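You operate a simulated robot arm through the tools that you are given. There is no shell and no other tool. Be economical: measure what you need, move in short steps, check, and stop when the job is done.

The job below is to be done with a simulated robot arm. You get a single attempt, and the scene is never put back.

Task
Cap the small sink's drain, then undercoat the strip ahead of it.
Fine: bring the carrier to stop 3; use the yellow knob cap and the blue brush; the brush goes back, the undercoat tray ends shut, the other sink stays bare. Set down upright: blue brush.

It is judged by the outcome, as a careful person would: the job done as asked, and still so three seconds after it is handed in. It fails if anything else is knocked over, pushed out of place, dropped, spilled or broken. Lids that push on must go on centred and level and be pressed home; caps that screw on are set level and turned clockwise until they are tight.

Robot
A 6-joint arm with a two-finger parallel gripper on a trunk, on a base that drives. Base frame: it is fixed to the floor where the robot stands at the start and does not move with it; the origin is under the middle of the robot, x ahead of it, y to its left, z up; the surface under the hand at the start is at about z = 0.865. Readings come in m, degrees, newtons and seconds.
Its first joint turns from -166.0 to 166.0 degrees. Places, roughly: carrier [0.8, -0.2, 0.9]; drain of the small sink [0.9, -0.1, 1]; small upturned sink (25x24x9 cm) [0.9, -0.1, 0.9]; undercoat tray [0.4, -0.9, 1]; undercoat tray lid [0.4, -0.8, 1]. Payload 3.91 kg.
The TCP is the grasp point between the finger pads, 0.03 m short of the fingertips. In the tool frame z runs along the fingers and y along their closing line. The gripper opens to 0.11 m. The fingers are 0.02 m wide and 0.01 m thick; the gripper's body (0.048 by 0.112 m) begins 0.055 m behind the TCP.
Orientation is that of the tool frame in the base frame, as a unit quaternion [x, y, z, w]. With the fingers straight down and closing along the base's y, the tool's x points along the base's -x, its y along +y and its z along -z.

Tools
- The arm moves only by the tool move_arm. Its arguments are lists of equal length, an entry for each row: "gripper": the finger opening in m, from 0 to 0.11; "delta_pos": the shift along the tool's x, y, z in m, a list of three; "angular": the turn, a rotation vector about the tool's x, y, z in degrees, a list of three. In form: {"gripper": [gripper, ...], "delta_pos": [[tx, ty, tz], ...], "angular": [[wx, wy, wz], ...]}. A call has 1 to 12 rows; each row shifts and turns the commanded pose from where the row before left it, along the tool's axes as they then stand. Rows are played at 5 a second. More than 0.05 m and 8.6 degrees between two rows, or a gripper value outside its range, and nothing of the call is played. Where a pose cannot be reached the arm comes as near as it can. A force on the tool above 40 N (or 10 N above the force at the start of the call, whichever is more), or a blocked arm, ends the call early, and 0.2 s more pass. The fingers move at their own pace (about 0.108 m/s each) and stop on an object; they squeeze with about 44 N. The grip force told is the motor's: it shows also when the fingers shut on nothing. Time passes only in rows, and 0.2 s behind the last, so rows that do not move let the fingers close. The reply holds the time, the measured pose of the TCP, the force on the tool along the base axes, the opening and the grip force, in the units named above and with some noise, with the torque about the TCP (base axes, N m) and any sound that the robot's microphone picked up.
- Cameras (640 x 400 px; columns grow to the right, rows downward): "scene" is now at [0.7236, -0.1781, 1.04]; the picture's right is [0.00, -1.00, 0.05], its down [-1.00, 0.00, 0.03] and it looks along [-0.03, -0.05, -1.00] (base axes); focal length 214 px, centre (320, 200). "wrist" rides on the gripper at [0.072, 0.017, -0.103] in the tool frame; the picture's right is [-0.23, 0.97, 0.00], its down [-0.76, -0.18, -0.62] and it looks along [-0.61, -0.14, 0.78] (tool axes); focal length 222 px, centre (320, 200). There is no depth. A picture from a camera that has moved, and an enlarged one, comes with that camera's place and axes in the base frame and with its lens. The place of the scene camera against the robot may be out by one fixed shift of up to 0.018 m in any direction.
- get_image(camera): a new picture of that camera. No time passes.
- drive_base(legs): drives the robot by 1 to 6 legs, each [ahead, left, turn to the left] in m, m and degrees, along the robot's own axes; the way and the turn of a leg run together, so that a leg with both is an arc; at most 1.5 m and 180 degrees a leg. The arm and the cameras ride along, it lands a little off, and it stops where it bumps. It gives what a move gives.
- head_to(pan, tilt): turns the head with the scene camera to pan (to the left, within 80 degrees either way) and tilt (down, from -29 to 69), counted from straight ahead of the robot. It gives what a move gives.
- inspect(camera, box): a new picture of the part [left, top, right, bottom] of that camera's present view, enlarged. No time passes.
- hand_in(): hands the job in; it is judged then, once.

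Work in short steps. Places have to be worked out from the pictures, the camera data and where the tool is seen: move nearer, look again, correct. Check each grasp and each placing, and mend what went wrong. You have 120 turns and 82 pictures in all, those below and enlarged ones among them. Open the gripper and draw the arm clear of the work before you hand the job in, unless the task says otherwise; then end with one line.

The tools are called as name(argument=value, ...) on one line, values as JSON. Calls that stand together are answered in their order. move_arm: Moves the arm, as the interface text tells. Its arguments: {"type":"object","properties":{"gripper":{"type":"array"},"delta_pos":{"type":"array"},"angular":{"type":"array"}},"required":["gripper","delta_pos","angular"]} The other tools are called the same way: drive_base (legs) drives the base; head_to (pan, tilt) turns the head that bears the scene camera; get_image (camera) takes a picture; inspect (camera, box) takes an enlarged picture of a part of a camera's view; hand_in () hands the job in.

At the start:

```text
clock: 0.0
ee_pos: [0.6134, -0.1864, 0.9995]
orientation: [0.0, 1.0, 0.0, 0.0]
force: [-0.2, 0.3, 0.1]
torque: [-0.01, -0.01, 0.0]
finger_gap: 0.1102
finger_force: 0.2
robot x, y, heading: [0.0041, 0.0019, -0.0]
head pan, tilt: [-2.9, 1.6]
```

scene: 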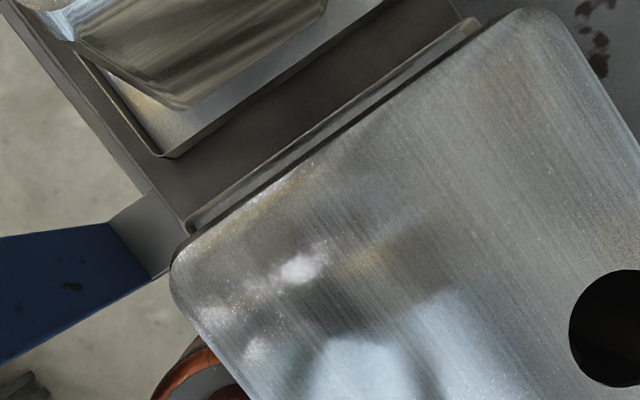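
wrist: 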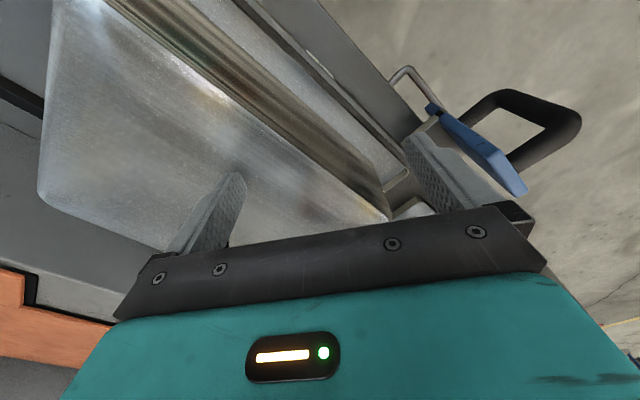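

The scene camera looks straight down from close above the carrier. I turn the head to get a feel for how it views the scene.

head_to(pan=-2.9, tilt=-25)

get_image(camera="scene")

```text
clock: 0.9
ee_pos: [0.6134, -0.1862, 1.0004]
orientation: [0.0, 1.0, 0.001, 0.0]
force: [-0.4, 0.5, -1.1]
torque: [0.01, -0.01, 0.01]
finger_gap: 0.1098
finger_force: 0.2
robot x, y, heading: [0.0018, 0.0002, 0.1]
head pan, tilt: [-2.9, -25.0]
```

```text
79 pictures are left
camera scene: at [0.7617, -0.1771, 1.0596], right [0.0, -1.0, 0.05], down [-0.91, -0.02, -0.42], along [0.42, -0.05, -0.91], focal length 214 px, centre (320, 200)
```

scene: 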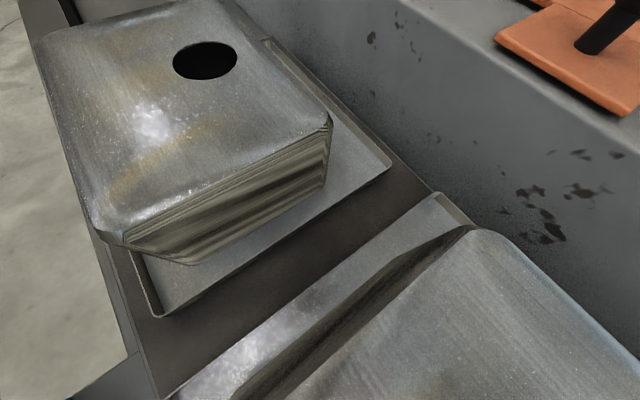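

The camera sits out ahead over the work. I look to either side and back.

head_to(pan=-75, tilt=-29)

get_image(camera="scene")

head_to(pan=70, tilt=-29)

get_image(camera="scene")

head_to(pan=0, tilt=50)

get_image(camera="scene")

```text
clock: 2.4
ee_pos: [0.6136, -0.1869, 1.0004]
orientation: [0.0, 1.0, 0.0, 0.001]
force: [0.4, 0.6, 0.2]
torque: [-0.01, 0.01, -0.01]
finger_gap: 0.1102
finger_force: 0.1
robot x, y, heading: [-0.0043, 0.0014, -0.0]
head pan, tilt: [-75.0, -28.6]
```

```text
78 pictures are left
camera scene: at [0.7662, -0.2382, 1.1132], right [0.0, -0.26, 0.97], down [-0.88, -0.46, -0.12], along [0.48, -0.85, -0.23], focal length 214 px, centre (320, 200)
```

scene: 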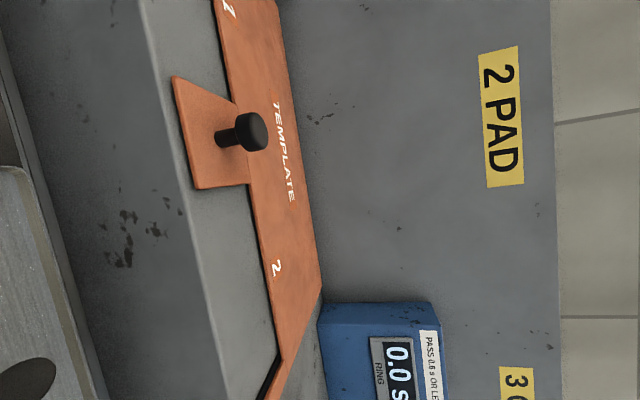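

```text
clock: 4.6
ee_pos: [0.613, -0.187, 0.9993]
orientation: [0.0, 1.0, 0.0, 0.0]
force: [0.3, 0.3, 0.2]
torque: [0.01, -0.01, 0.01]
finger_gap: 0.1101
finger_force: 0.2
robot x, y, heading: [-0.001, -0.0021, 0.3]
head pan, tilt: [70.0, -28.6]
```

```text
77 pictures are left
camera scene: at [0.7662, -0.1106, 1.1077], right [0.0, -0.34, -0.94], down [-0.88, 0.45, -0.16], along [0.48, 0.82, -0.3], focal length 214 px, centre (320, 200)
```

scene: 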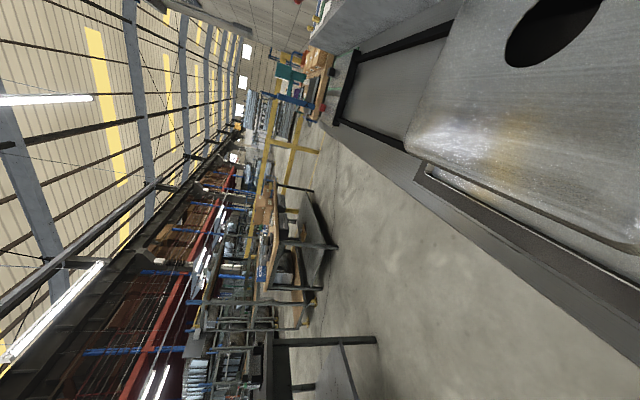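

```text
clock: 6.2
ee_pos: [0.614, -0.1865, 0.9994]
orientation: [-0.001, 1.0, 0.0, 0.0]
force: [0.2, -0.6, 0.2]
torque: [0.0, -0.03, -0.01]
finger_gap: 0.1099
finger_force: 0.1
robot x, y, heading: [0.0003, 0.0003, 0.1]
head pan, tilt: [0.0, 50.0]
```

```text
76 pictures are left
camera scene: at [0.6483, -0.1735, 1.0536], right [0.0, -1.0, 0.0], down [-0.64, 0.0, 0.77], along [-0.77, 0.0, -0.64], focal length 214 px, centre (320, 200)
```

scene: 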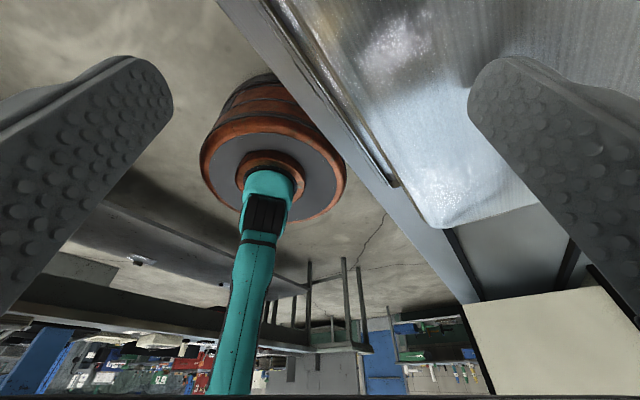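

The wall to the right (-y) carries station signs. I look further along it.

head_to(pan=-75, tilt=15)

get_image(camera="scene")

head_to(pan=-75, tilt=50)

get_image(camera="scene")

```text
clock: 7.6
ee_pos: [0.6132, -0.1871, 0.9995]
orientation: [0.0, 1.0, 0.0, 0.0]
force: [-0.7, 0.3, 0.2]
torque: [0.0, 0.0, 0.01]
finger_gap: 0.1101
finger_force: 0.1
robot x, y, heading: [0.0004, -0.0022, 0.0]
head pan, tilt: [-75.0, 15.0]
```

```text
75 pictures are left
camera scene: at [0.7019, -0.2637, 1.1064], right [0.0, -0.26, 0.97], down [-0.97, 0.25, 0.07], along [-0.26, -0.93, -0.25], focal length 214 px, centre (320, 200)
```

scene: 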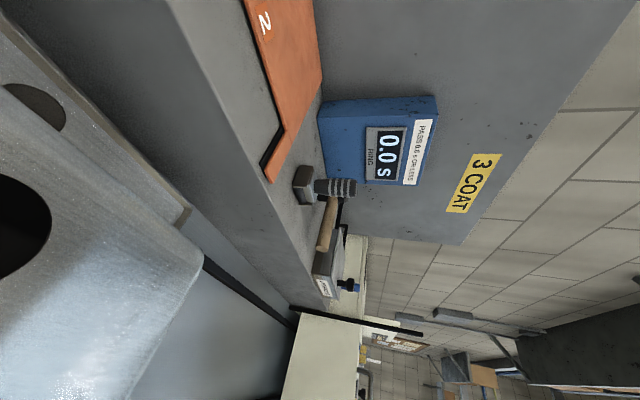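

```text
clock: 8.6
ee_pos: [0.6146, -0.1863, 0.9996]
orientation: [0.0, 1.0, 0.0, 0.0]
force: [0.1, -0.7, -0.6]
torque: [0.01, 0.03, 0.01]
finger_gap: 0.1099
finger_force: 0.0
robot x, y, heading: [-0.0007, 0.0014, -0.1]
head pan, tilt: [-75.0, 50.0]
```

```text
74 pictures are left
camera scene: at [0.6483, -0.248, 1.1107], right [0.0, -0.26, 0.97], down [-0.64, 0.74, 0.2], along [-0.77, -0.62, -0.17], focal length 214 px, centre (320, 200)
```

scene: 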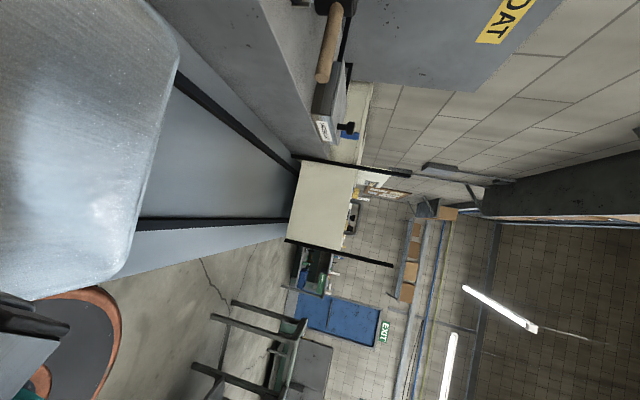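

Pictures are turned 90° (up is right). The line runs diagonally with a shelf behind. I look at the shelf's front part and the blue handle.

head_to(pan=-45, tilt=-29)

get_image(camera="scene")

head_to(pan=40, tilt=0)

get_image(camera="scene")

```text
clock: 10.2
ee_pos: [0.6132, -0.1869, 0.9987]
orientation: [0.0, 1.0, -0.001, 0.0]
force: [-0.1, -0.9, 0.0]
torque: [0.0, -0.04, 0.02]
finger_gap: 0.1102
finger_force: 0.1
robot x, y, heading: [0.0021, 0.0026, -0.0]
head pan, tilt: [-45.0, -28.6]
```

```text
73 pictures are left
camera scene: at [0.7662, -0.221, 1.0832], right [0.0, -0.71, 0.71], down [-0.88, -0.34, -0.34], along [0.48, -0.62, -0.62], focal length 214 px, centre (320, 200)
```

scene: 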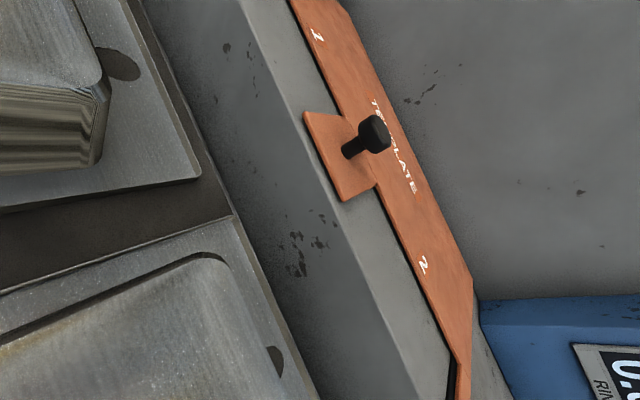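

```text
clock: 11.8
ee_pos: [0.6135, -0.1859, 0.9985]
orientation: [0.0, 1.0, 0.0, 0.001]
force: [0.2, -0.9, -0.1]
torque: [-0.01, 0.01, 0.0]
finger_gap: 0.1102
finger_force: 0.1
robot x, y, heading: [0.0008, 0.0007, 0.2]
head pan, tilt: [40.0, 0.0]
```

```text
72 pictures are left
camera scene: at [0.7261, -0.1158, 1.0616], right [0.0, -0.77, -0.64], down [-1.0, 0.0, 0.0], along [0.0, 0.64, -0.77], focal length 214 px, centre (320, 200)
```

scene: 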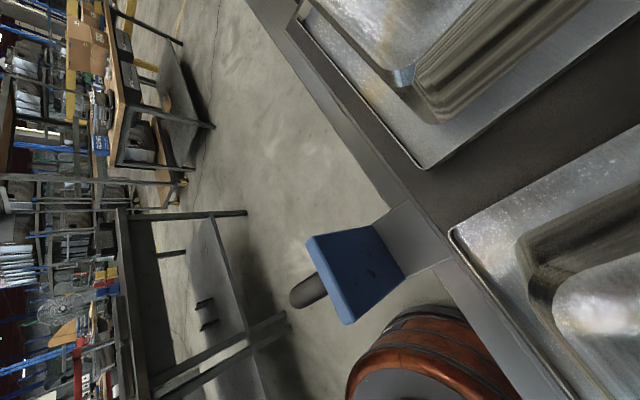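

The rail runs along about (0.79, 0.61), and the shelf is on its far side. I raise the hand, then turn the robot to face the shelf.

move_arm(gripper=[0.11, 0.11, 0.11, 0.11], delta_pos=[[0, 0, -0.05], [0, 0, -0.05], [0, 0, -0.05], [0, 0, 0]], angular=[[0, 0, 0], [0, 0, 0], [0, 0, 0], [0, 0, 0]])

get_image(camera="wrist")

drive_base(legs=[[0, 0, -52]])

head_to(pan=0, tilt=-29)

get_image(camera="scene")

get_image(camera="wrist")

```text
clock: 12.8
ee_pos: [0.6139, -0.1871, 1.1506]
orientation: [0.0, 1.0, 0.0, 0.0]
force: [-0.8, 0.4, -0.1]
torque: [-0.03, -0.04, 0.02]
finger_gap: 0.1101
finger_force: 0.1
robot x, y, heading: [0.0005, -0.0004, -0.2]
head pan, tilt: [40.0, 0.0]
```

```text
71 pictures are left
camera wrist: at [0.5421, -0.1692, 1.2549], right [0.23, 0.97, 0.0], down [0.76, -0.18, 0.62], along [0.61, -0.14, -0.78], focal length 222 px, centre (320, 200)
```

wrist: 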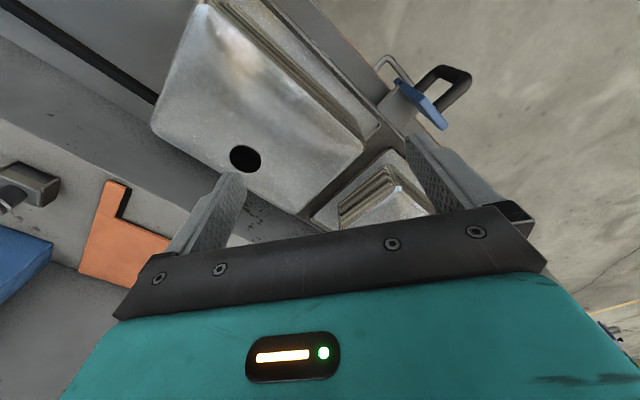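

```text
clock: 15.5
ee_pos: [0.2316, -0.5999, 1.1514]
orientation: [0.439, 0.898, 0.0, 0.0]
force: [-0.2, 0.0, -1.1]
torque: [0.01, -0.03, 0.02]
finger_gap: 0.1101
finger_force: 0.1
robot x, y, heading: [-0.0029, 0.0018, -52.2]
head pan, tilt: [40.0, 0.0]
```

```text
clock: 16.6
ee_pos: [0.2306, -0.6011, 1.1503]
orientation: [0.438, 0.899, 0.0, 0.0]
force: [0.9, -0.3, 0.0]
torque: [-0.01, 0.0, -0.02]
finger_gap: 0.11
finger_force: 0.1
robot x, y, heading: [0.0013, -0.0031, -52.4]
head pan, tilt: [0.0, -28.6]
```

```text
70 pictures are left
camera scene: at [0.3256, -0.7051, 1.2145], right [-0.79, -0.61, 0.0], down [-0.54, 0.69, -0.48], along [0.29, -0.38, -0.88], focal length 214 px, centre (320, 200)
```

scene: 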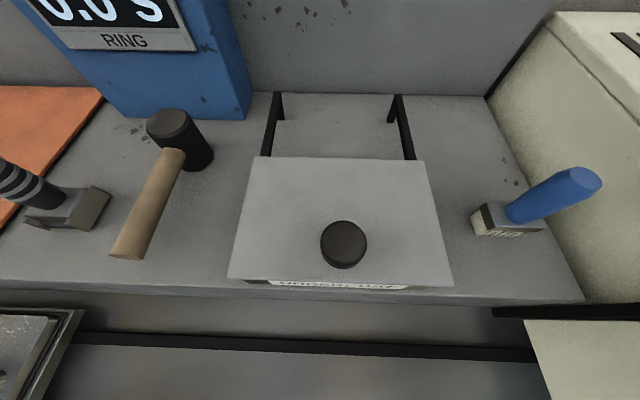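

```text
69 pictures are left
camera wrist: at [0.199, -0.5318, 1.2545], right [0.91, 0.42, 0.0], down [0.33, -0.71, 0.62], along [0.26, -0.57, -0.78], focal length 222 px, centre (320, 200)
```

wrist: 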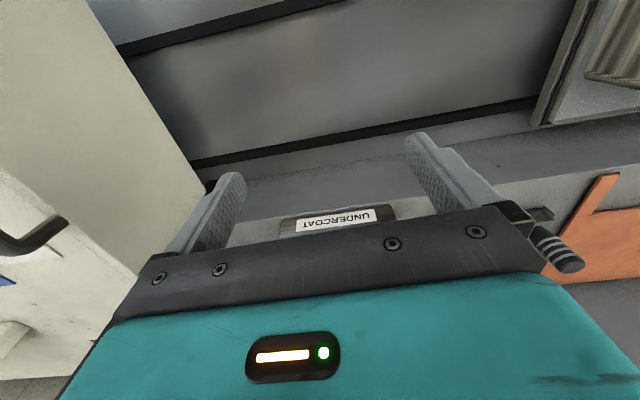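

The camera rose with the arm, so higher gives a better view. I see the undercoat tray with knob lid, the blue brush at the right, a black brush at the left and a mallet. I inspect the brush and tray.

inspect(camera="scene", box=[430, 140, 640, 271])

head_to(pan=70, tilt=-25)

get_image(camera="scene")

head_to(pan=-60, tilt=-20)

get_image(camera="scene")

```text
3.05 times, centred on (535, 206) of scene
camera zoom: at [0.3256, -0.7051, 1.2145], right [-0.79, -0.61, 0.0], down [-0.54, 0.69, -0.48], along [0.29, -0.38, -0.88], focal length 654 px, centre (-335, 183)
```

zoom: 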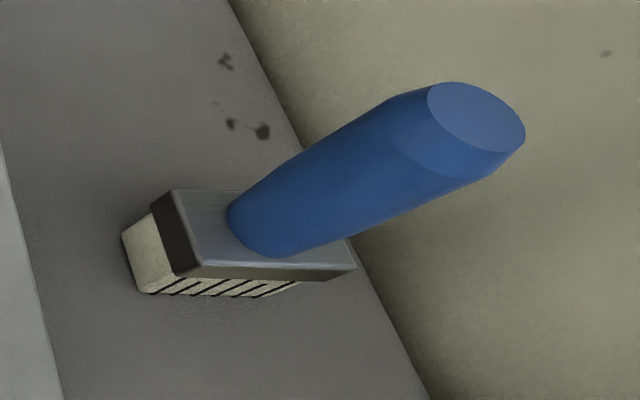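

```text
clock: 18.0
ee_pos: [0.2318, -0.6003, 1.1515]
orientation: [0.438, 0.899, 0.0, -0.001]
force: [-0.2, 0.0, -0.3]
torque: [-0.03, -0.03, 0.04]
finger_gap: 0.11
finger_force: 0.0
robot x, y, heading: [-0.0011, 0.0006, -52.2]
head pan, tilt: [70.0, -25.0]
```

```text
67 pictures are left
camera scene: at [0.3755, -0.6607, 1.2572], right [-0.27, -0.21, -0.94], down [-0.24, 0.96, -0.14], along [0.93, 0.19, -0.31], focal length 214 px, centre (320, 200)
```

scene: 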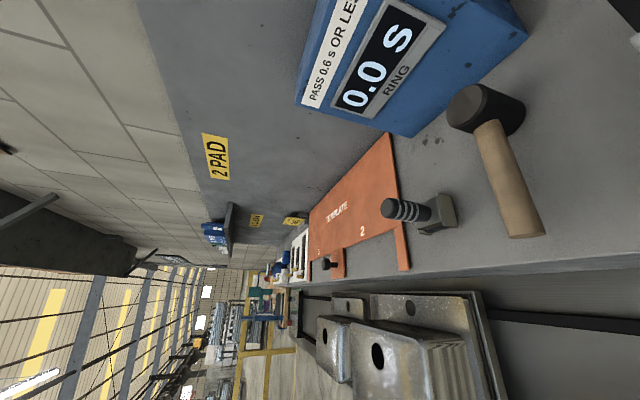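

```text
clock: 20.1
ee_pos: [0.231, -0.6001, 1.1505]
orientation: [0.439, 0.899, 0.0, 0.0]
force: [-0.3, -0.6, 0.7]
torque: [0.01, 0.01, 0.01]
finger_gap: 0.1099
finger_force: 0.0
robot x, y, heading: [0.0045, -0.0049, -52.2]
head pan, tilt: [-60.0, -20.0]
```

```text
66 pictures are left
camera scene: at [0.2671, -0.7371, 1.2435], right [-0.39, -0.31, 0.87], down [-0.81, 0.56, -0.17], along [-0.43, -0.77, -0.47], focal length 214 px, centre (320, 200)
```

scene: 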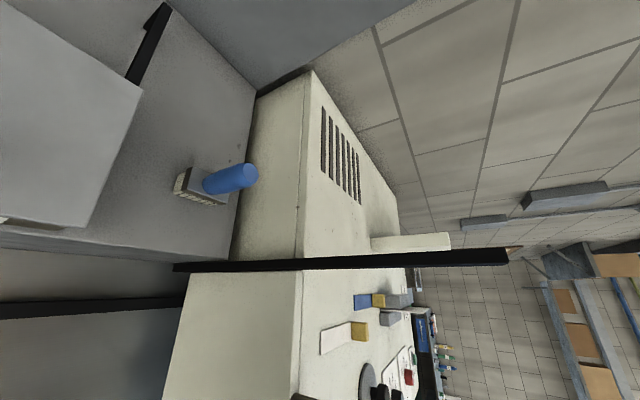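

The far (left) end of the shelf holds more things. I back off a little and drive left along the line to look.

drive_base(legs=[[-0.08, 0, 0], [0, 0.85, 0]])

head_to(pan=15, tilt=-29)

get_image(camera="scene")

get_image(camera="wrist")

```text
clock: 25.3
ee_pos: [0.8549, -0.0084, 1.1497]
orientation: [0.434, 0.901, 0.0, 0.001]
force: [-1.1, 0.1, 0.0]
torque: [0.01, 0.02, 0.03]
finger_gap: 0.1099
finger_force: 0.0
robot x, y, heading: [0.6195, 0.5894, -51.6]
head pan, tilt: [-60.0, -20.0]
```

```text
clock: 26.7
ee_pos: [0.8558, -0.0088, 1.1511]
orientation: [0.435, 0.901, 0.0, 0.0]
force: [-0.2, 1.1, -0.6]
torque: [-0.01, 0.0, -0.01]
finger_gap: 0.11
finger_force: 0.0
robot x, y, heading: [0.6202, 0.5896, -51.5]
head pan, tilt: [15.0, -28.6]
```

```text
65 pictures are left
camera scene: at [0.9649, -0.1016, 1.2168], right [-0.76, -0.6, -0.26], down [-0.45, 0.76, -0.46], along [0.48, -0.23, -0.85], focal length 214 px, centre (320, 200)
```

scene: 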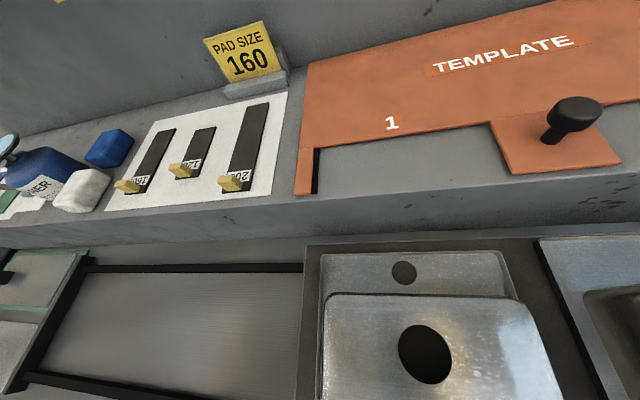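

```text
64 pictures are left
camera wrist: at [0.8229, 0.0599, 1.2545], right [0.9, 0.43, 0.0], down [0.34, -0.71, 0.62], along [0.27, -0.56, -0.78], focal length 222 px, centre (320, 200)
```

wrist: 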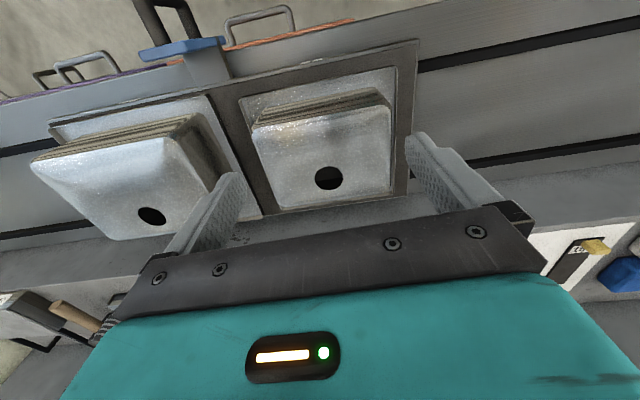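

I drive further left to see the rest of the shelf, and look at the near edge of the line too.

drive_base(legs=[[0, 0.5, 0]])

head_to(pan=20, tilt=-20)

get_image(camera="scene")

get_image(camera="wrist")

```text
clock: 29.7
ee_pos: [1.2468, 0.3038, 1.1507]
orientation: [0.435, 0.9, 0.001, 0.0]
force: [0.1, 0.0, 0.7]
torque: [0.0, -0.01, -0.01]
finger_gap: 0.1097
finger_force: 0.1
robot x, y, heading: [1.0107, 0.9029, -51.5]
head pan, tilt: [15.0, -28.6]
```

```text
clock: 30.4
ee_pos: [1.2458, 0.3031, 1.1499]
orientation: [0.435, 0.9, -0.001, 0.0]
force: [-0.5, -0.5, 0.0]
torque: [0.0, 0.0, 0.0]
finger_gap: 0.1099
finger_force: 0.1
robot x, y, heading: [1.0111, 0.9007, -51.5]
head pan, tilt: [20.0, -20.0]
```

```text
63 pictures are left
camera scene: at [1.3561, 0.2231, 1.2102], right [-0.74, -0.58, -0.34], down [-0.49, 0.81, -0.32], along [0.46, -0.07, -0.88], focal length 214 px, centre (320, 200)
```

scene: 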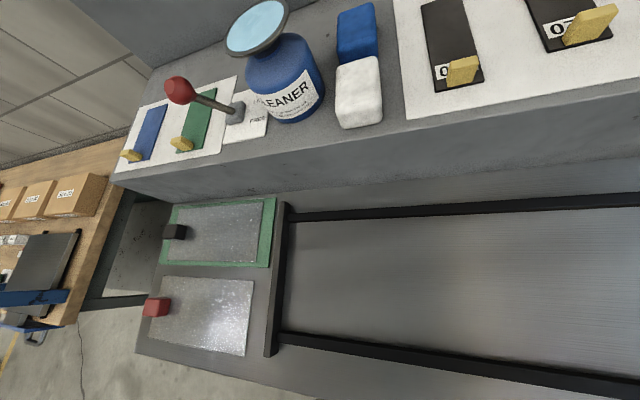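

```text
62 pictures are left
camera wrist: at [1.2145, 0.371, 1.2545], right [0.9, 0.43, 0.0], down [0.33, -0.71, 0.62], along [0.27, -0.56, -0.78], focal length 222 px, centre (320, 200)
```

wrist: 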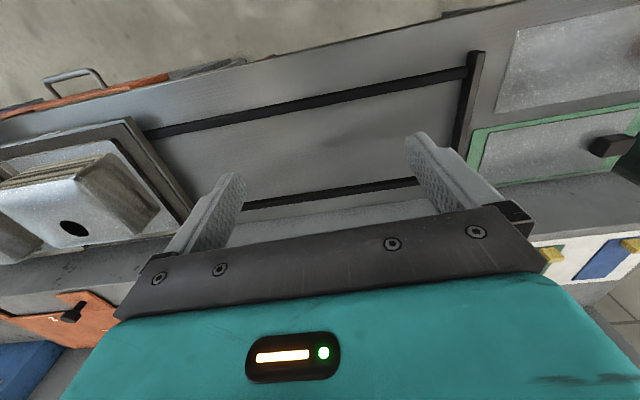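

No caps on the shelf here. On the robot's side of the bench there are handles with coloured plates; I look back at them with the head.

drive_base(legs=[[-0.1, 0, 0], [0, -0.75, 0]])

head_to(pan=0, tilt=25)

get_image(camera="scene")

head_to(pan=-50, tilt=25)

get_image(camera="scene")

```text
clock: 35.1
ee_pos: [0.6033, -0.0799, 1.1509]
orientation: [0.436, 0.9, 0.0, 0.0]
force: [-0.1, 1.1, 0.4]
torque: [-0.01, 0.0, 0.0]
finger_gap: 0.1101
finger_force: 0.0
robot x, y, heading: [0.367, 0.5172, -51.5]
head pan, tilt: [20.0, -20.0]
```

```text
clock: 36.3
ee_pos: [0.6023, -0.0779, 1.1513]
orientation: [0.436, 0.9, 0.001, 0.0]
force: [-1.1, 0.0, -0.6]
torque: [-0.01, -0.02, 0.01]
finger_gap: 0.1099
finger_force: 0.1
robot x, y, heading: [0.3721, 0.5188, -51.9]
head pan, tilt: [0.0, 25.0]
```

```text
61 pictures are left
camera scene: at [0.6487, -0.1198, 1.1894], right [-0.79, -0.62, 0.0], down [-0.56, 0.71, 0.42], along [-0.26, 0.33, -0.91], focal length 214 px, centre (320, 200)
```

scene: 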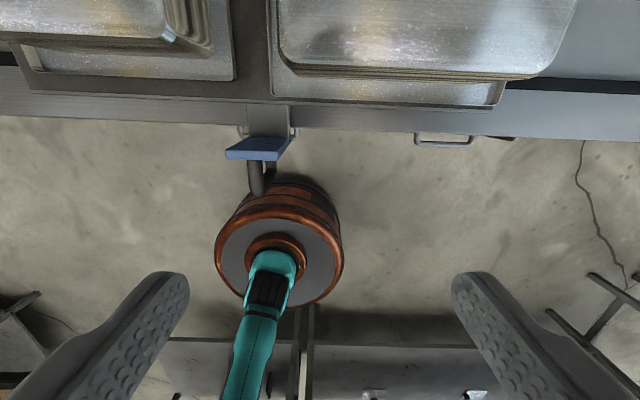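

```text
clock: 37.5
ee_pos: [0.6046, -0.0786, 1.1506]
orientation: [0.436, 0.9, 0.001, 0.0]
force: [-0.1, -0.5, 0.9]
torque: [0.01, -0.01, 0.04]
finger_gap: 0.11
finger_force: 0.1
robot x, y, heading: [0.3679, 0.5228, -51.5]
head pan, tilt: [-50.0, 25.0]
```

```text
60 pictures are left
camera scene: at [0.5933, -0.1634, 1.2223], right [-0.5, -0.4, 0.77], down [-0.31, 0.91, 0.27], along [-0.81, -0.1, -0.58], focal length 214 px, centre (320, 200)
```

scene: 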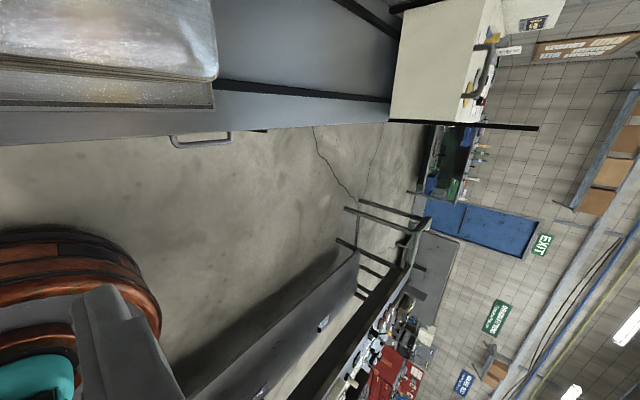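

There are drawer handles on the bench front, and items on top of the white machine. I go look at the machine first.

drive_base(legs=[[0, -0.85, 0]])

head_to(pan=-45, tilt=0)

get_image(camera="scene")

head_to(pan=45, tilt=40)

get_image(camera="scene")

```text
clock: 42.0
ee_pos: [-0.0684, -0.6028, 1.1504]
orientation: [0.439, 0.899, 0.0, 0.0]
force: [0.6, 0.4, -0.2]
torque: [0.01, 0.0, 0.01]
finger_gap: 0.1099
finger_force: 0.1
robot x, y, heading: [-0.2979, -0.003, -52.2]
head pan, tilt: [-50.0, 25.0]
```

```text
clock: 42.8
ee_pos: [-0.0692, -0.6016, 1.1501]
orientation: [0.439, 0.899, 0.0, 0.0]
force: [0.0, 0.0, 0.2]
torque: [0.0, -0.01, -0.01]
finger_gap: 0.11
finger_force: 0.1
robot x, y, heading: [-0.2988, -0.0004, -52.3]
head pan, tilt: [-45.0, 0.0]
```

```text
59 pictures are left
camera scene: at [-0.0486, -0.7148, 1.218], right [-0.56, -0.43, 0.71], down [-0.61, 0.79, 0.0], along [-0.56, -0.43, -0.71], focal length 214 px, centre (320, 200)
```

scene: 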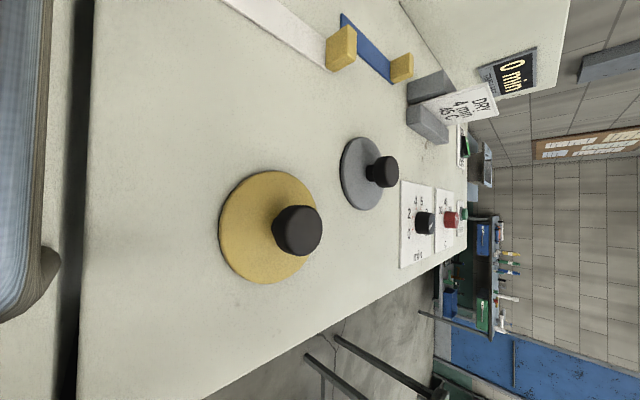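

```text
clock: 44.5
ee_pos: [-0.0676, -0.6027, 1.1505]
orientation: [0.439, 0.898, -0.001, 0.0]
force: [0.1, -0.3, 0.2]
torque: [0.01, 0.02, -0.02]
finger_gap: 0.1099
finger_force: 0.0
robot x, y, heading: [-0.2982, 0.0009, -52.1]
head pan, tilt: [45.0, 40.0]
```

```text
58 pictures are left
camera scene: at [0.0101, -0.5887, 1.2214], right [-0.56, -0.43, -0.71], down [-0.83, 0.33, 0.45], along [0.03, 0.84, -0.54], focal length 214 px, centre (320, 200)
```

scene: 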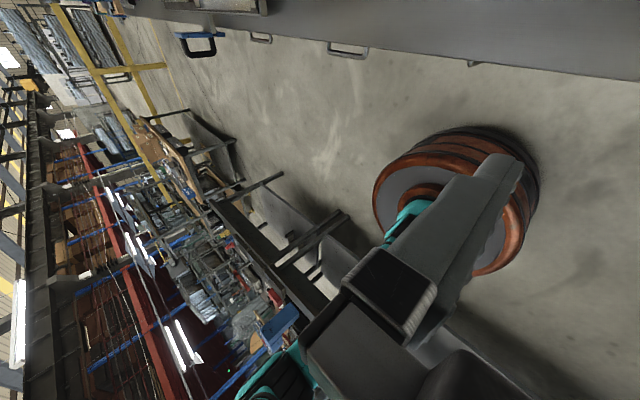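

Found the caps: yellow disc with black knob and a grey one, on the white machine. Now I study the carrier handle (blue plate with black bar): I go back and take a close view.

drive_base(legs=[[0, 0.65, 0]])

head_to(pan=25, tilt=30)

get_image(camera="scene")

head_to(pan=0, tilt=-5)

get_image(camera="scene")

```text
clock: 48.1
ee_pos: [0.4375, -0.2109, 1.15]
orientation: [0.443, 0.897, 0.0, 0.0]
force: [0.6, 0.5, -0.1]
torque: [-0.01, -0.01, -0.03]
finger_gap: 0.1099
finger_force: 0.0
robot x, y, heading: [0.2121, 0.3933, -52.5]
head pan, tilt: [45.0, 40.0]
```

```text
clock: 48.9
ee_pos: [0.4381, -0.2104, 1.1499]
orientation: [0.443, 0.896, 0.0, 0.0]
force: [-0.3, -0.1, -0.2]
torque: [0.02, 0.01, 0.02]
finger_gap: 0.11
finger_force: 0.1
robot x, y, heading: [0.2114, 0.3924, -52.1]
head pan, tilt: [25.0, 30.0]
```

```text
57 pictures are left
camera scene: at [0.508, -0.223, 1.1997], right [-0.72, -0.55, -0.42], down [-0.69, 0.56, 0.45], along [-0.01, 0.62, -0.78], focal length 214 px, centre (320, 200)
```

scene: 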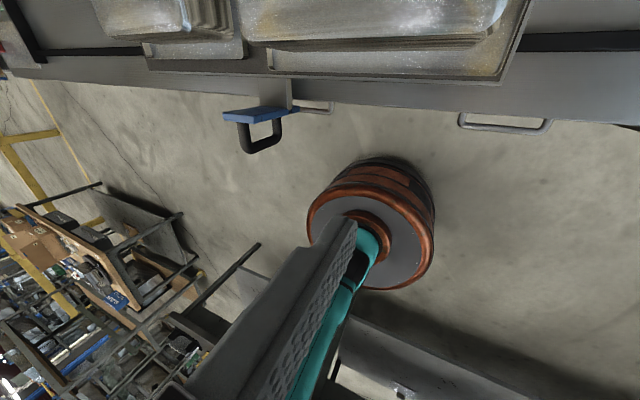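

```text
clock: 49.9
ee_pos: [0.4372, -0.2109, 1.1508]
orientation: [0.443, 0.896, 0.0, 0.0]
force: [0.9, -0.7, 0.0]
torque: [-0.03, 0.02, -0.02]
finger_gap: 0.1096
finger_force: 0.1
robot x, y, heading: [0.213, 0.3916, -52.9]
head pan, tilt: [0.0, -5.0]
```

```text
56 pictures are left
camera scene: at [0.5117, -0.2907, 1.1941], right [-0.79, -0.61, 0.0], down [-0.61, 0.79, -0.09], along [0.05, -0.07, -1.0], focal length 214 px, centre (320, 200)
```

scene: 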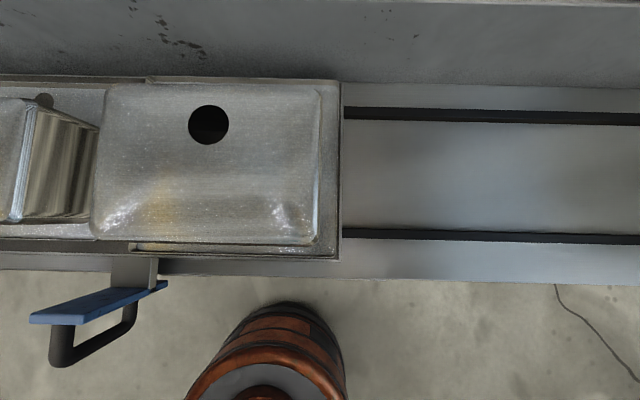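

The handle seems a blue plate with a black D-grip on the near side. I back off and lower the hand beside the bench for an oblique view.

drive_base(legs=[[-0.2, 0, 0]])

move_arm(gripper=[0.11, 0.11, 0.11, 0.11, 0.11], delta_pos=[[0, 0, 0.05], [0, 0, 0.05], [0, 0, 0.05], [0, 0, 0.05], [0, 0, 0]], angular=[[0, 0, 0], [0, 0, 0], [0, 0, 0], [0, 0, 0], [0, 0, 0]])

head_to(pan=70, tilt=0)

get_image(camera="scene")

```text
clock: 51.5
ee_pos: [0.3175, -0.0533, 1.1506]
orientation: [0.444, 0.896, 0.0, 0.0]
force: [-0.3, -0.4, -0.4]
torque: [0.02, 0.01, -0.01]
finger_gap: 0.11
finger_force: 0.0
robot x, y, heading: [0.0913, 0.5505, -52.6]
head pan, tilt: [0.0, -5.0]
```

```text
clock: 52.7
ee_pos: [0.3164, -0.0533, 0.951]
orientation: [0.443, 0.896, 0.0, 0.0]
force: [-0.9, -1.7, -0.6]
torque: [-0.01, 0.05, 0.0]
finger_gap: 0.1097
finger_force: 0.1
robot x, y, heading: [0.0937, 0.5524, -52.5]
head pan, tilt: [0.0, -5.0]
```

```text
clock: 54.1
ee_pos: [0.317, -0.0532, 0.9517]
orientation: [0.443, 0.897, 0.0, 0.0]
force: [-0.2, 0.0, -0.2]
torque: [0.02, 0.01, 0.0]
finger_gap: 0.1101
finger_force: 0.0
robot x, y, heading: [0.0939, 0.5492, -52.8]
head pan, tilt: [70.0, 0.0]
```

```text
55 pictures are left
camera scene: at [0.4536, -0.0762, 1.0517], right [-0.27, -0.21, -0.94], down [-0.61, 0.79, 0.0], along [0.75, 0.57, -0.34], focal length 214 px, centre (320, 200)
```

scene: 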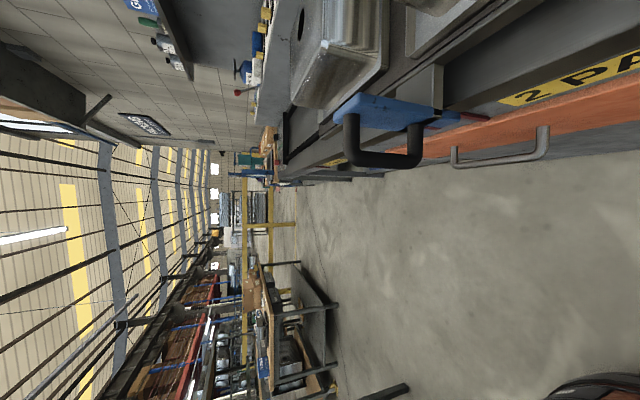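

Now it's clear: a vertical blue plate with a vertical D-grip, and a label "2 PAD" on the bench front. I zoom in.

inspect(camera="scene", box=[260, 60, 640, 297])

head_to(pan=-45, tilt=20)

get_image(camera="scene")

```text
1.68 times, centred on (450, 178) of scene
camera zoom: at [0.4536, -0.0762, 1.0517], right [-0.27, -0.21, -0.94], down [-0.61, 0.79, 0.0], along [0.75, 0.57, -0.34], focal length 361 px, centre (101, 236)
```

zoom: 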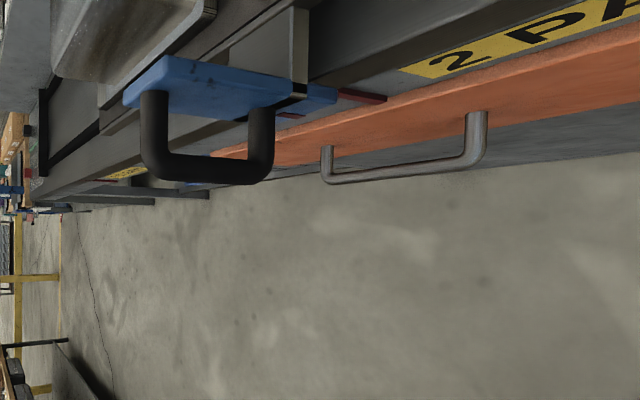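

```text
clock: 56.1
ee_pos: [0.3172, -0.0533, 0.9528]
orientation: [0.443, 0.896, 0.0, -0.001]
force: [0.3, 0.7, -0.9]
torque: [-0.02, 0.01, -0.01]
finger_gap: 0.1101
finger_force: 0.0
robot x, y, heading: [0.0929, 0.5489, -52.5]
head pan, tilt: [-45.0, 20.0]
```

```text
53 pictures are left
camera scene: at [0.3146, -0.142, 1.0167], right [-0.56, -0.43, 0.71], down [-0.38, 0.89, 0.24], along [-0.74, -0.13, -0.66], focal length 214 px, centre (320, 200)
```

scene: 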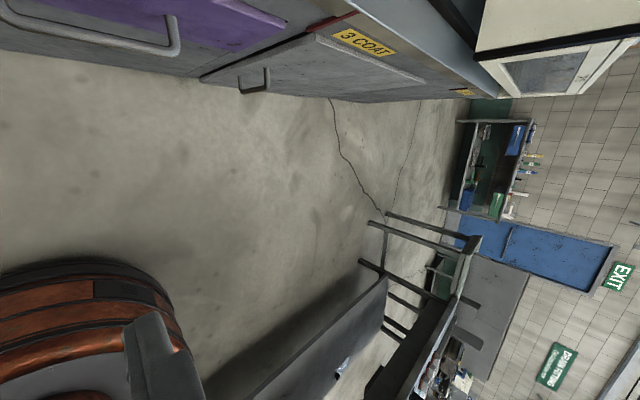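

Stops are marked with red lines on the bench edge; stop 3 is about 0.5 m down the line. I judge the D-grip bar at about (0.634, 0.004), z 0.855–0.953. I go above it with open gripper.

move_arm(gripper=[0.08, 0.08, 0.08, 0.08, 0.08, 0.08, 0.08, 0.08, 0.08, 0.08, 0.08, 0.08], delta_pos=[[0, 0, -0.045], [0, 0, -0.045], [0, 0.0477, 0], [0, 0.0477, 0], [0, 0.0477, 0], [0, 0.0477, 0], [0, 0.0477, 0], [0, 0.0477, 0], [-0.049, 0, 0], [-0.049, 0, 0], [-0.049, 0, 0], [0, 0, 0]], angular=[[0, 0, 0], [0, 0, 0], [0, 0, 1.5], [0, 0, 0], [0, 0, 0], [0, 0, 0], [0, 0, 0], [0, 0, 0], [0, 0, 0], [0, 0, 0], [0, 0, 0], [0, 0, 0]])

head_to(pan=0, tilt=50)

get_image(camera="scene")

get_image(camera="wrist")

```text
clock: 58.7
ee_pos: [0.6366, -0.0023, 1.0409]
orientation: [0.455, 0.891, 0.0, 0.0]
force: [0.8, 0.4, 0.2]
torque: [0.02, 0.0, 0.0]
finger_gap: 0.0799
finger_force: 0.0
robot x, y, heading: [0.0948, 0.5434, -52.5]
head pan, tilt: [-45.0, 20.0]
```

```text
clock: 59.8
ee_pos: [0.6344, -0.0028, 1.0407]
orientation: [0.455, 0.891, 0.001, 0.0]
force: [0.3, 0.2, 0.2]
torque: [-0.01, 0.0, -0.04]
finger_gap: 0.0799
finger_force: 0.0
robot x, y, heading: [0.0948, 0.5484, -52.5]
head pan, tilt: [0.0, 50.0]
```

```text
52 pictures are left
camera scene: at [0.6568, -0.015, 1.0949], right [-0.81, -0.59, 0.0], down [-0.38, 0.52, 0.77], along [-0.45, 0.62, -0.64], focal length 214 px, centre (320, 200)
```

scene: 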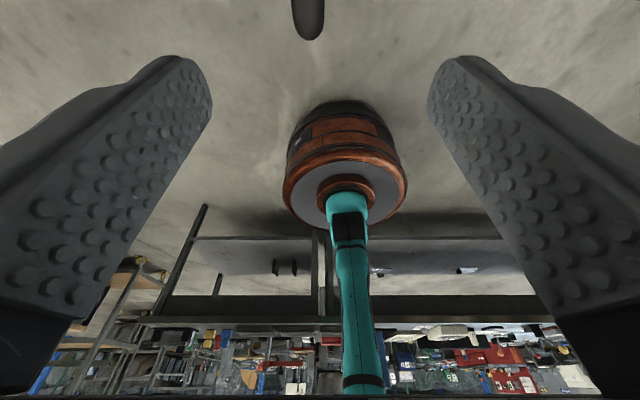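

```text
51 pictures are left
camera wrist: at [0.6061, 0.0672, 1.1448], right [0.92, 0.39, 0.0], down [0.3, -0.72, 0.62], along [0.24, -0.57, -0.78], focal length 222 px, centre (320, 200)
```

wrist: 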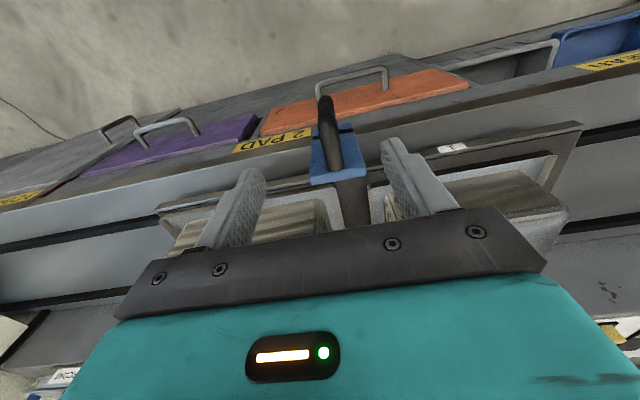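

The scene camera rides on the hand. The wrist view puts the grip bar ~2 cm nearer to me and ~1 cm to the left of my TCP; I correct, lower and close.

move_arm(gripper=[0.08, 0.08, 0.08, 0.08, 0.08], delta_pos=[[0.017, 0.01, 0], [0, 0, 0.04], [0, 0, 0.04], [0, 0, 0.035], [0, 0, 0]], angular=[[0, 0, 0], [0, 0, 0], [0, 0, 0], [0, 0, 0], [0, 0, 0]])

get_image(camera="wrist")

```text
clock: 61.0
ee_pos: [0.6326, 0.0185, 0.9248]
orientation: [0.455, 0.89, 0.0, 0.0]
force: [0.0, 0.8, 0.4]
torque: [-0.03, -0.03, 0.02]
finger_gap: 0.0797
finger_force: 0.1
robot x, y, heading: [0.0904, 0.5504, -52.5]
head pan, tilt: [0.0, 50.0]
```

```text
50 pictures are left
camera wrist: at [0.6036, 0.0872, 1.0292], right [0.92, 0.39, 0.0], down [0.3, -0.72, 0.62], along [0.24, -0.57, -0.78], focal length 222 px, centre (320, 200)
```

wrist: 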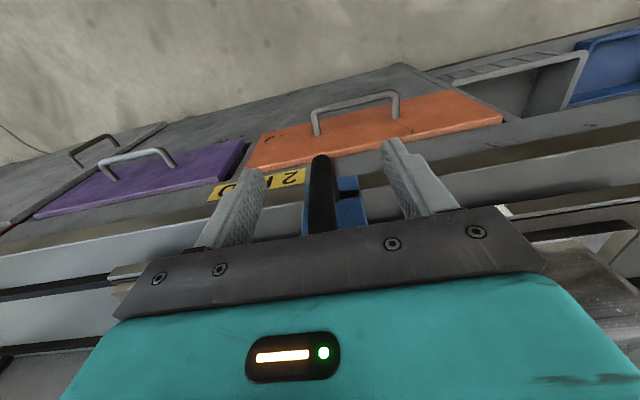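

The bar lies between the fingers. I close on it.

move_arm(gripper=[0.0, 0.0, 0.0, 0.0], delta_pos=[[0, 0, 0], [0, 0, 0], [0, 0, 0], [0, 0, 0]], angular=[[0, 0, 0], [0, 0, 0], [0, 0, 0], [0, 0, 0]])

move_arm(gripper=[0.0, 0.0, 0.0, 0.0, 0.0], delta_pos=[[0, -0.01, 0], [0, -0.01, 0], [0, -0.01, 0], [0, -0.01, 0], [0, 0, 0]], angular=[[0, 0, 0], [0, 0, 0], [0, 0, 0], [0, 0, 0], [0, 0, 0]])

```text
clock: 62.0
ee_pos: [0.6318, 0.0168, 0.9268]
orientation: [0.456, 0.89, 0.0, 0.0]
force: [-0.1, 0.1, 0.1]
torque: [0.01, 0.04, 0.0]
finger_gap: 0.0001
finger_force: 38.0
robot x, y, heading: [0.0934, 0.5493, -52.7]
head pan, tilt: [0.0, 50.0]
```

```text
clock: 63.2
ee_pos: [0.601, -0.0067, 0.9268]
orientation: [0.455, 0.891, 0.0, 0.001]
force: [-0.4, -0.2, -1.1]
torque: [0.01, 0.01, -0.03]
finger_gap: 0.0002
finger_force: 37.6
robot x, y, heading: [0.0901, 0.5486, -52.9]
head pan, tilt: [0.0, 50.0]
```

The fingers closed on nothing; I look where the bar is.

get_image(camera="wrist")

head_to(pan=0, tilt=65)

get_image(camera="scene")

```text
49 pictures are left
camera wrist: at [0.5711, 0.0625, 1.0297], right [0.92, 0.39, 0.0], down [0.3, -0.72, 0.62], along [0.24, -0.57, -0.78], focal length 222 px, centre (320, 200)
```

wrist: 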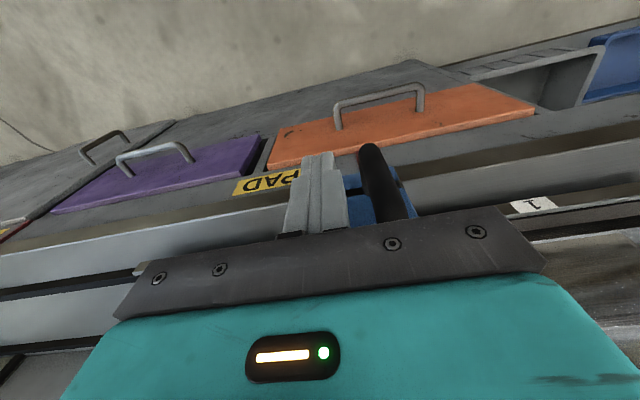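

```text
clock: 64.0
ee_pos: [0.6003, -0.0071, 0.9248]
orientation: [0.454, 0.891, 0.0, 0.0]
force: [0.1, -0.3, 0.2]
torque: [0.01, -0.02, 0.0]
finger_gap: 0.0001
finger_force: 37.4
robot x, y, heading: [0.0923, 0.5523, -52.5]
head pan, tilt: [0.0, 65.0]
```

```text
48 pictures are left
camera scene: at [0.6114, -0.0049, 0.9959], right [-0.81, -0.59, 0.0], down [-0.25, 0.34, 0.91], along [-0.53, 0.73, -0.42], focal length 214 px, centre (320, 200)
```

scene: 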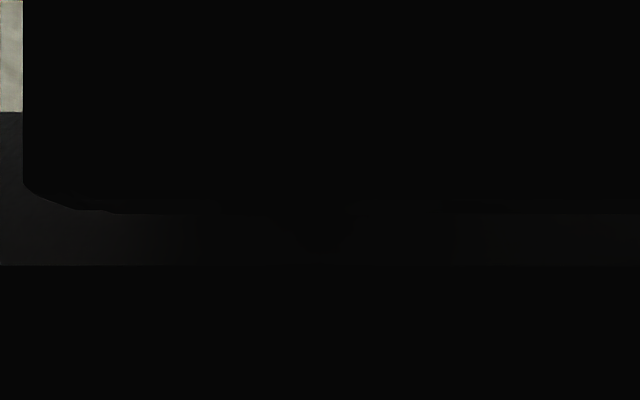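

Triangulating the two wrist views puts the grip's top at (0.640, 0.006, 0.861): lower than I assumed, so my fingers passed above. I shift over it and go down to z 0.83.

move_arm(gripper=[0.08, 0.08, 0.08, 0.08, 0.08, 0.08, 0.08], delta_pos=[[0, 0, -0.03], [-0.011, 0.0195, 0], [-0.011, 0.0195, 0], [0, 0, 0.045], [0, 0, 0.045], [0, 0, 0.035], [0, 0, 0]], angular=[[0, 0, 0], [0, 0, 0], [0, 0, 0], [0, 0, 0], [0, 0, 0], [0, 0, 0], [0, 0, 0]])

get_image(camera="wrist")

move_arm(gripper=[0.0, 0.0, 0.0, 0.0], delta_pos=[[0, 0, 0], [0, 0, 0], [0, 0, 0], [0, 0, 0]], angular=[[0, 0, 0], [0, 0, 0], [0, 0, 0], [0, 0, 0]])

```text
clock: 64.5
ee_pos: [0.6083, -0.004, 0.9557]
orientation: [0.454, 0.891, 0.0, -0.004]
force: [-12.0, 10.1, 8.7]
torque: [0.57, -0.07, 0.63]
finger_gap: 0.0786
finger_force: 0.1
robot x, y, heading: [0.0925, 0.5484, -52.7]
head pan, tilt: [0.0, 65.0]
stopped in row 2: the force on the tool passed its limit at 63 N (the readings are from after the stop); the commanded pose is now the measured one
```

```text
47 pictures are left
camera wrist: at [0.5798, 0.0659, 1.0611], right [0.92, 0.39, 0.0], down [0.31, -0.72, 0.62], along [0.24, -0.57, -0.79], focal length 222 px, centre (320, 200)
```

wrist: 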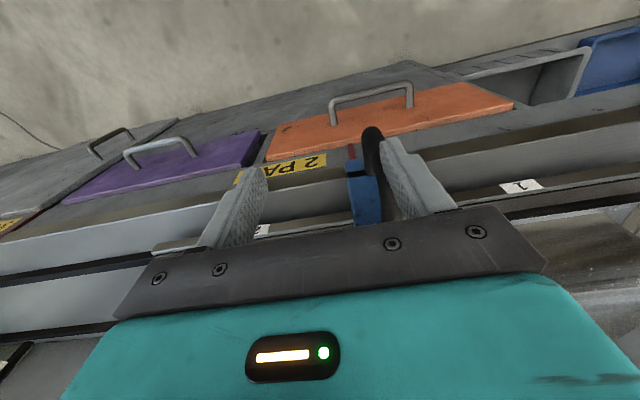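

```text
clock: 65.5
ee_pos: [0.6092, -0.0038, 0.9556]
orientation: [0.455, 0.891, 0.001, -0.003]
force: [0.3, -1.0, 0.5]
torque: [-0.03, 0.04, 0.03]
finger_gap: 0.0001
finger_force: 37.9
robot x, y, heading: [0.0904, 0.5474, -52.5]
head pan, tilt: [0.0, 65.0]
```

I see now: the outermost image point is the bar's *bottom* (z 0.855), so the bar spans up to 0.95, and I gripped about 2.7 cm too near. I rise clear, then approach bar at (0.647, -0.004).

head_to(pan=0, tilt=45)

move_arm(gripper=[0.0, 0.0, 0.08, 0.08, 0.08, 0.08, 0.08], delta_pos=[[0, 0, -0.045], [0, 0, -0.04], [-0.011, 0.0155, 0], [-0.011, 0.0155, 0], [0, 0, 0], [0, 0, 0], [0, 0, 0]], angular=[[0, 0, 0], [0, 0, 0], [0, 0, 0], [0, 0, 0], [0, 0, 0], [0, 0, 0], [0, 0, 0]])

get_image(camera="wrist")

```text
clock: 66.3
ee_pos: [0.6089, -0.0047, 0.9557]
orientation: [0.455, 0.891, 0.001, -0.004]
force: [0.6, 0.3, -0.4]
torque: [-0.02, 0.0, -0.01]
finger_gap: 0.0
finger_force: 37.4
robot x, y, heading: [0.094, 0.5505, -52.6]
head pan, tilt: [0.0, 45.0]
```

```text
clock: 67.9
ee_pos: [0.6476, -0.0043, 1.0395]
orientation: [0.455, 0.891, 0.0, -0.003]
force: [0.3, 0.9, -0.1]
torque: [0.01, 0.01, 0.02]
finger_gap: 0.0801
finger_force: 0.1
robot x, y, heading: [0.0925, 0.5507, -52.3]
head pan, tilt: [0.0, 45.0]
```

```text
46 pictures are left
camera wrist: at [0.6191, 0.0647, 1.1449], right [0.92, 0.39, 0.0], down [0.31, -0.72, 0.62], along [0.24, -0.57, -0.79], focal length 222 px, centre (320, 200)
```

wrist: 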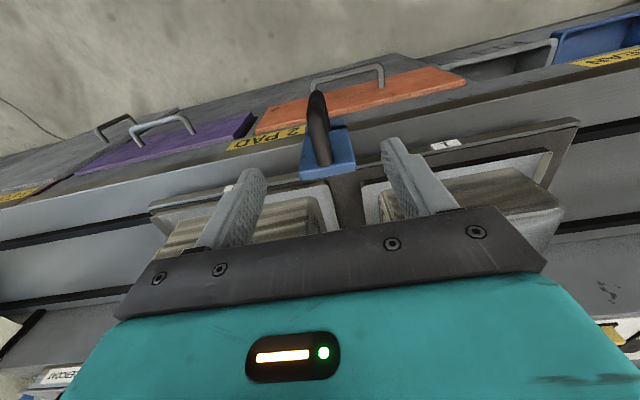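

The bar is centred between the fingers. I lower 0.115 and close.

move_arm(gripper=[0.08, 0.08, 0.08, 0.0, 0.0, 0.0, 0.0], delta_pos=[[0, 0, 0.04], [0, 0, 0.04], [0, 0, 0.035], [0, 0, 0], [0, 0, 0], [0, 0, 0], [0, 0, 0]], angular=[[0, 0, 0], [0, 0, 0], [0, 0, 0], [0, 0, 0], [0, 0, 0], [0, 0, 0], [0, 0, 0]])

```text
clock: 69.5
ee_pos: [0.647, -0.0045, 0.924]
orientation: [0.455, 0.891, 0.0, -0.004]
force: [-6.2, 0.5, -7.0]
torque: [-0.49, -1.61, -0.43]
finger_gap: 0.0178
finger_force: 45.1
robot x, y, heading: [0.0913, 0.5499, -52.8]
head pan, tilt: [0.0, 45.0]
```

Grip on the bar: 18 mm. Now I pull the carrier toward stop 3, a small step first.

move_arm(gripper=[0.0, 0.0, 0.0, 0.0, 0.0], delta_pos=[[0, -0.015, 0], [0, -0.015, 0], [0, -0.02, 0], [0, -0.02, 0], [0, 0, 0]], angular=[[0, 0, 0], [0, 0, 0], [0, 0, 0], [0, 0, 0], [0, 0, 0]])

```text
clock: 70.7
ee_pos: [0.5903, -0.045, 0.924]
orientation: [0.455, 0.891, 0.001, -0.005]
force: [-0.9, -1.9, -24.4]
torque: [0.38, -0.9, -0.41]
finger_gap: 0.0175
finger_force: 45.3
robot x, y, heading: [0.0926, 0.5506, -52.6]
head pan, tilt: [0.0, 45.0]
```

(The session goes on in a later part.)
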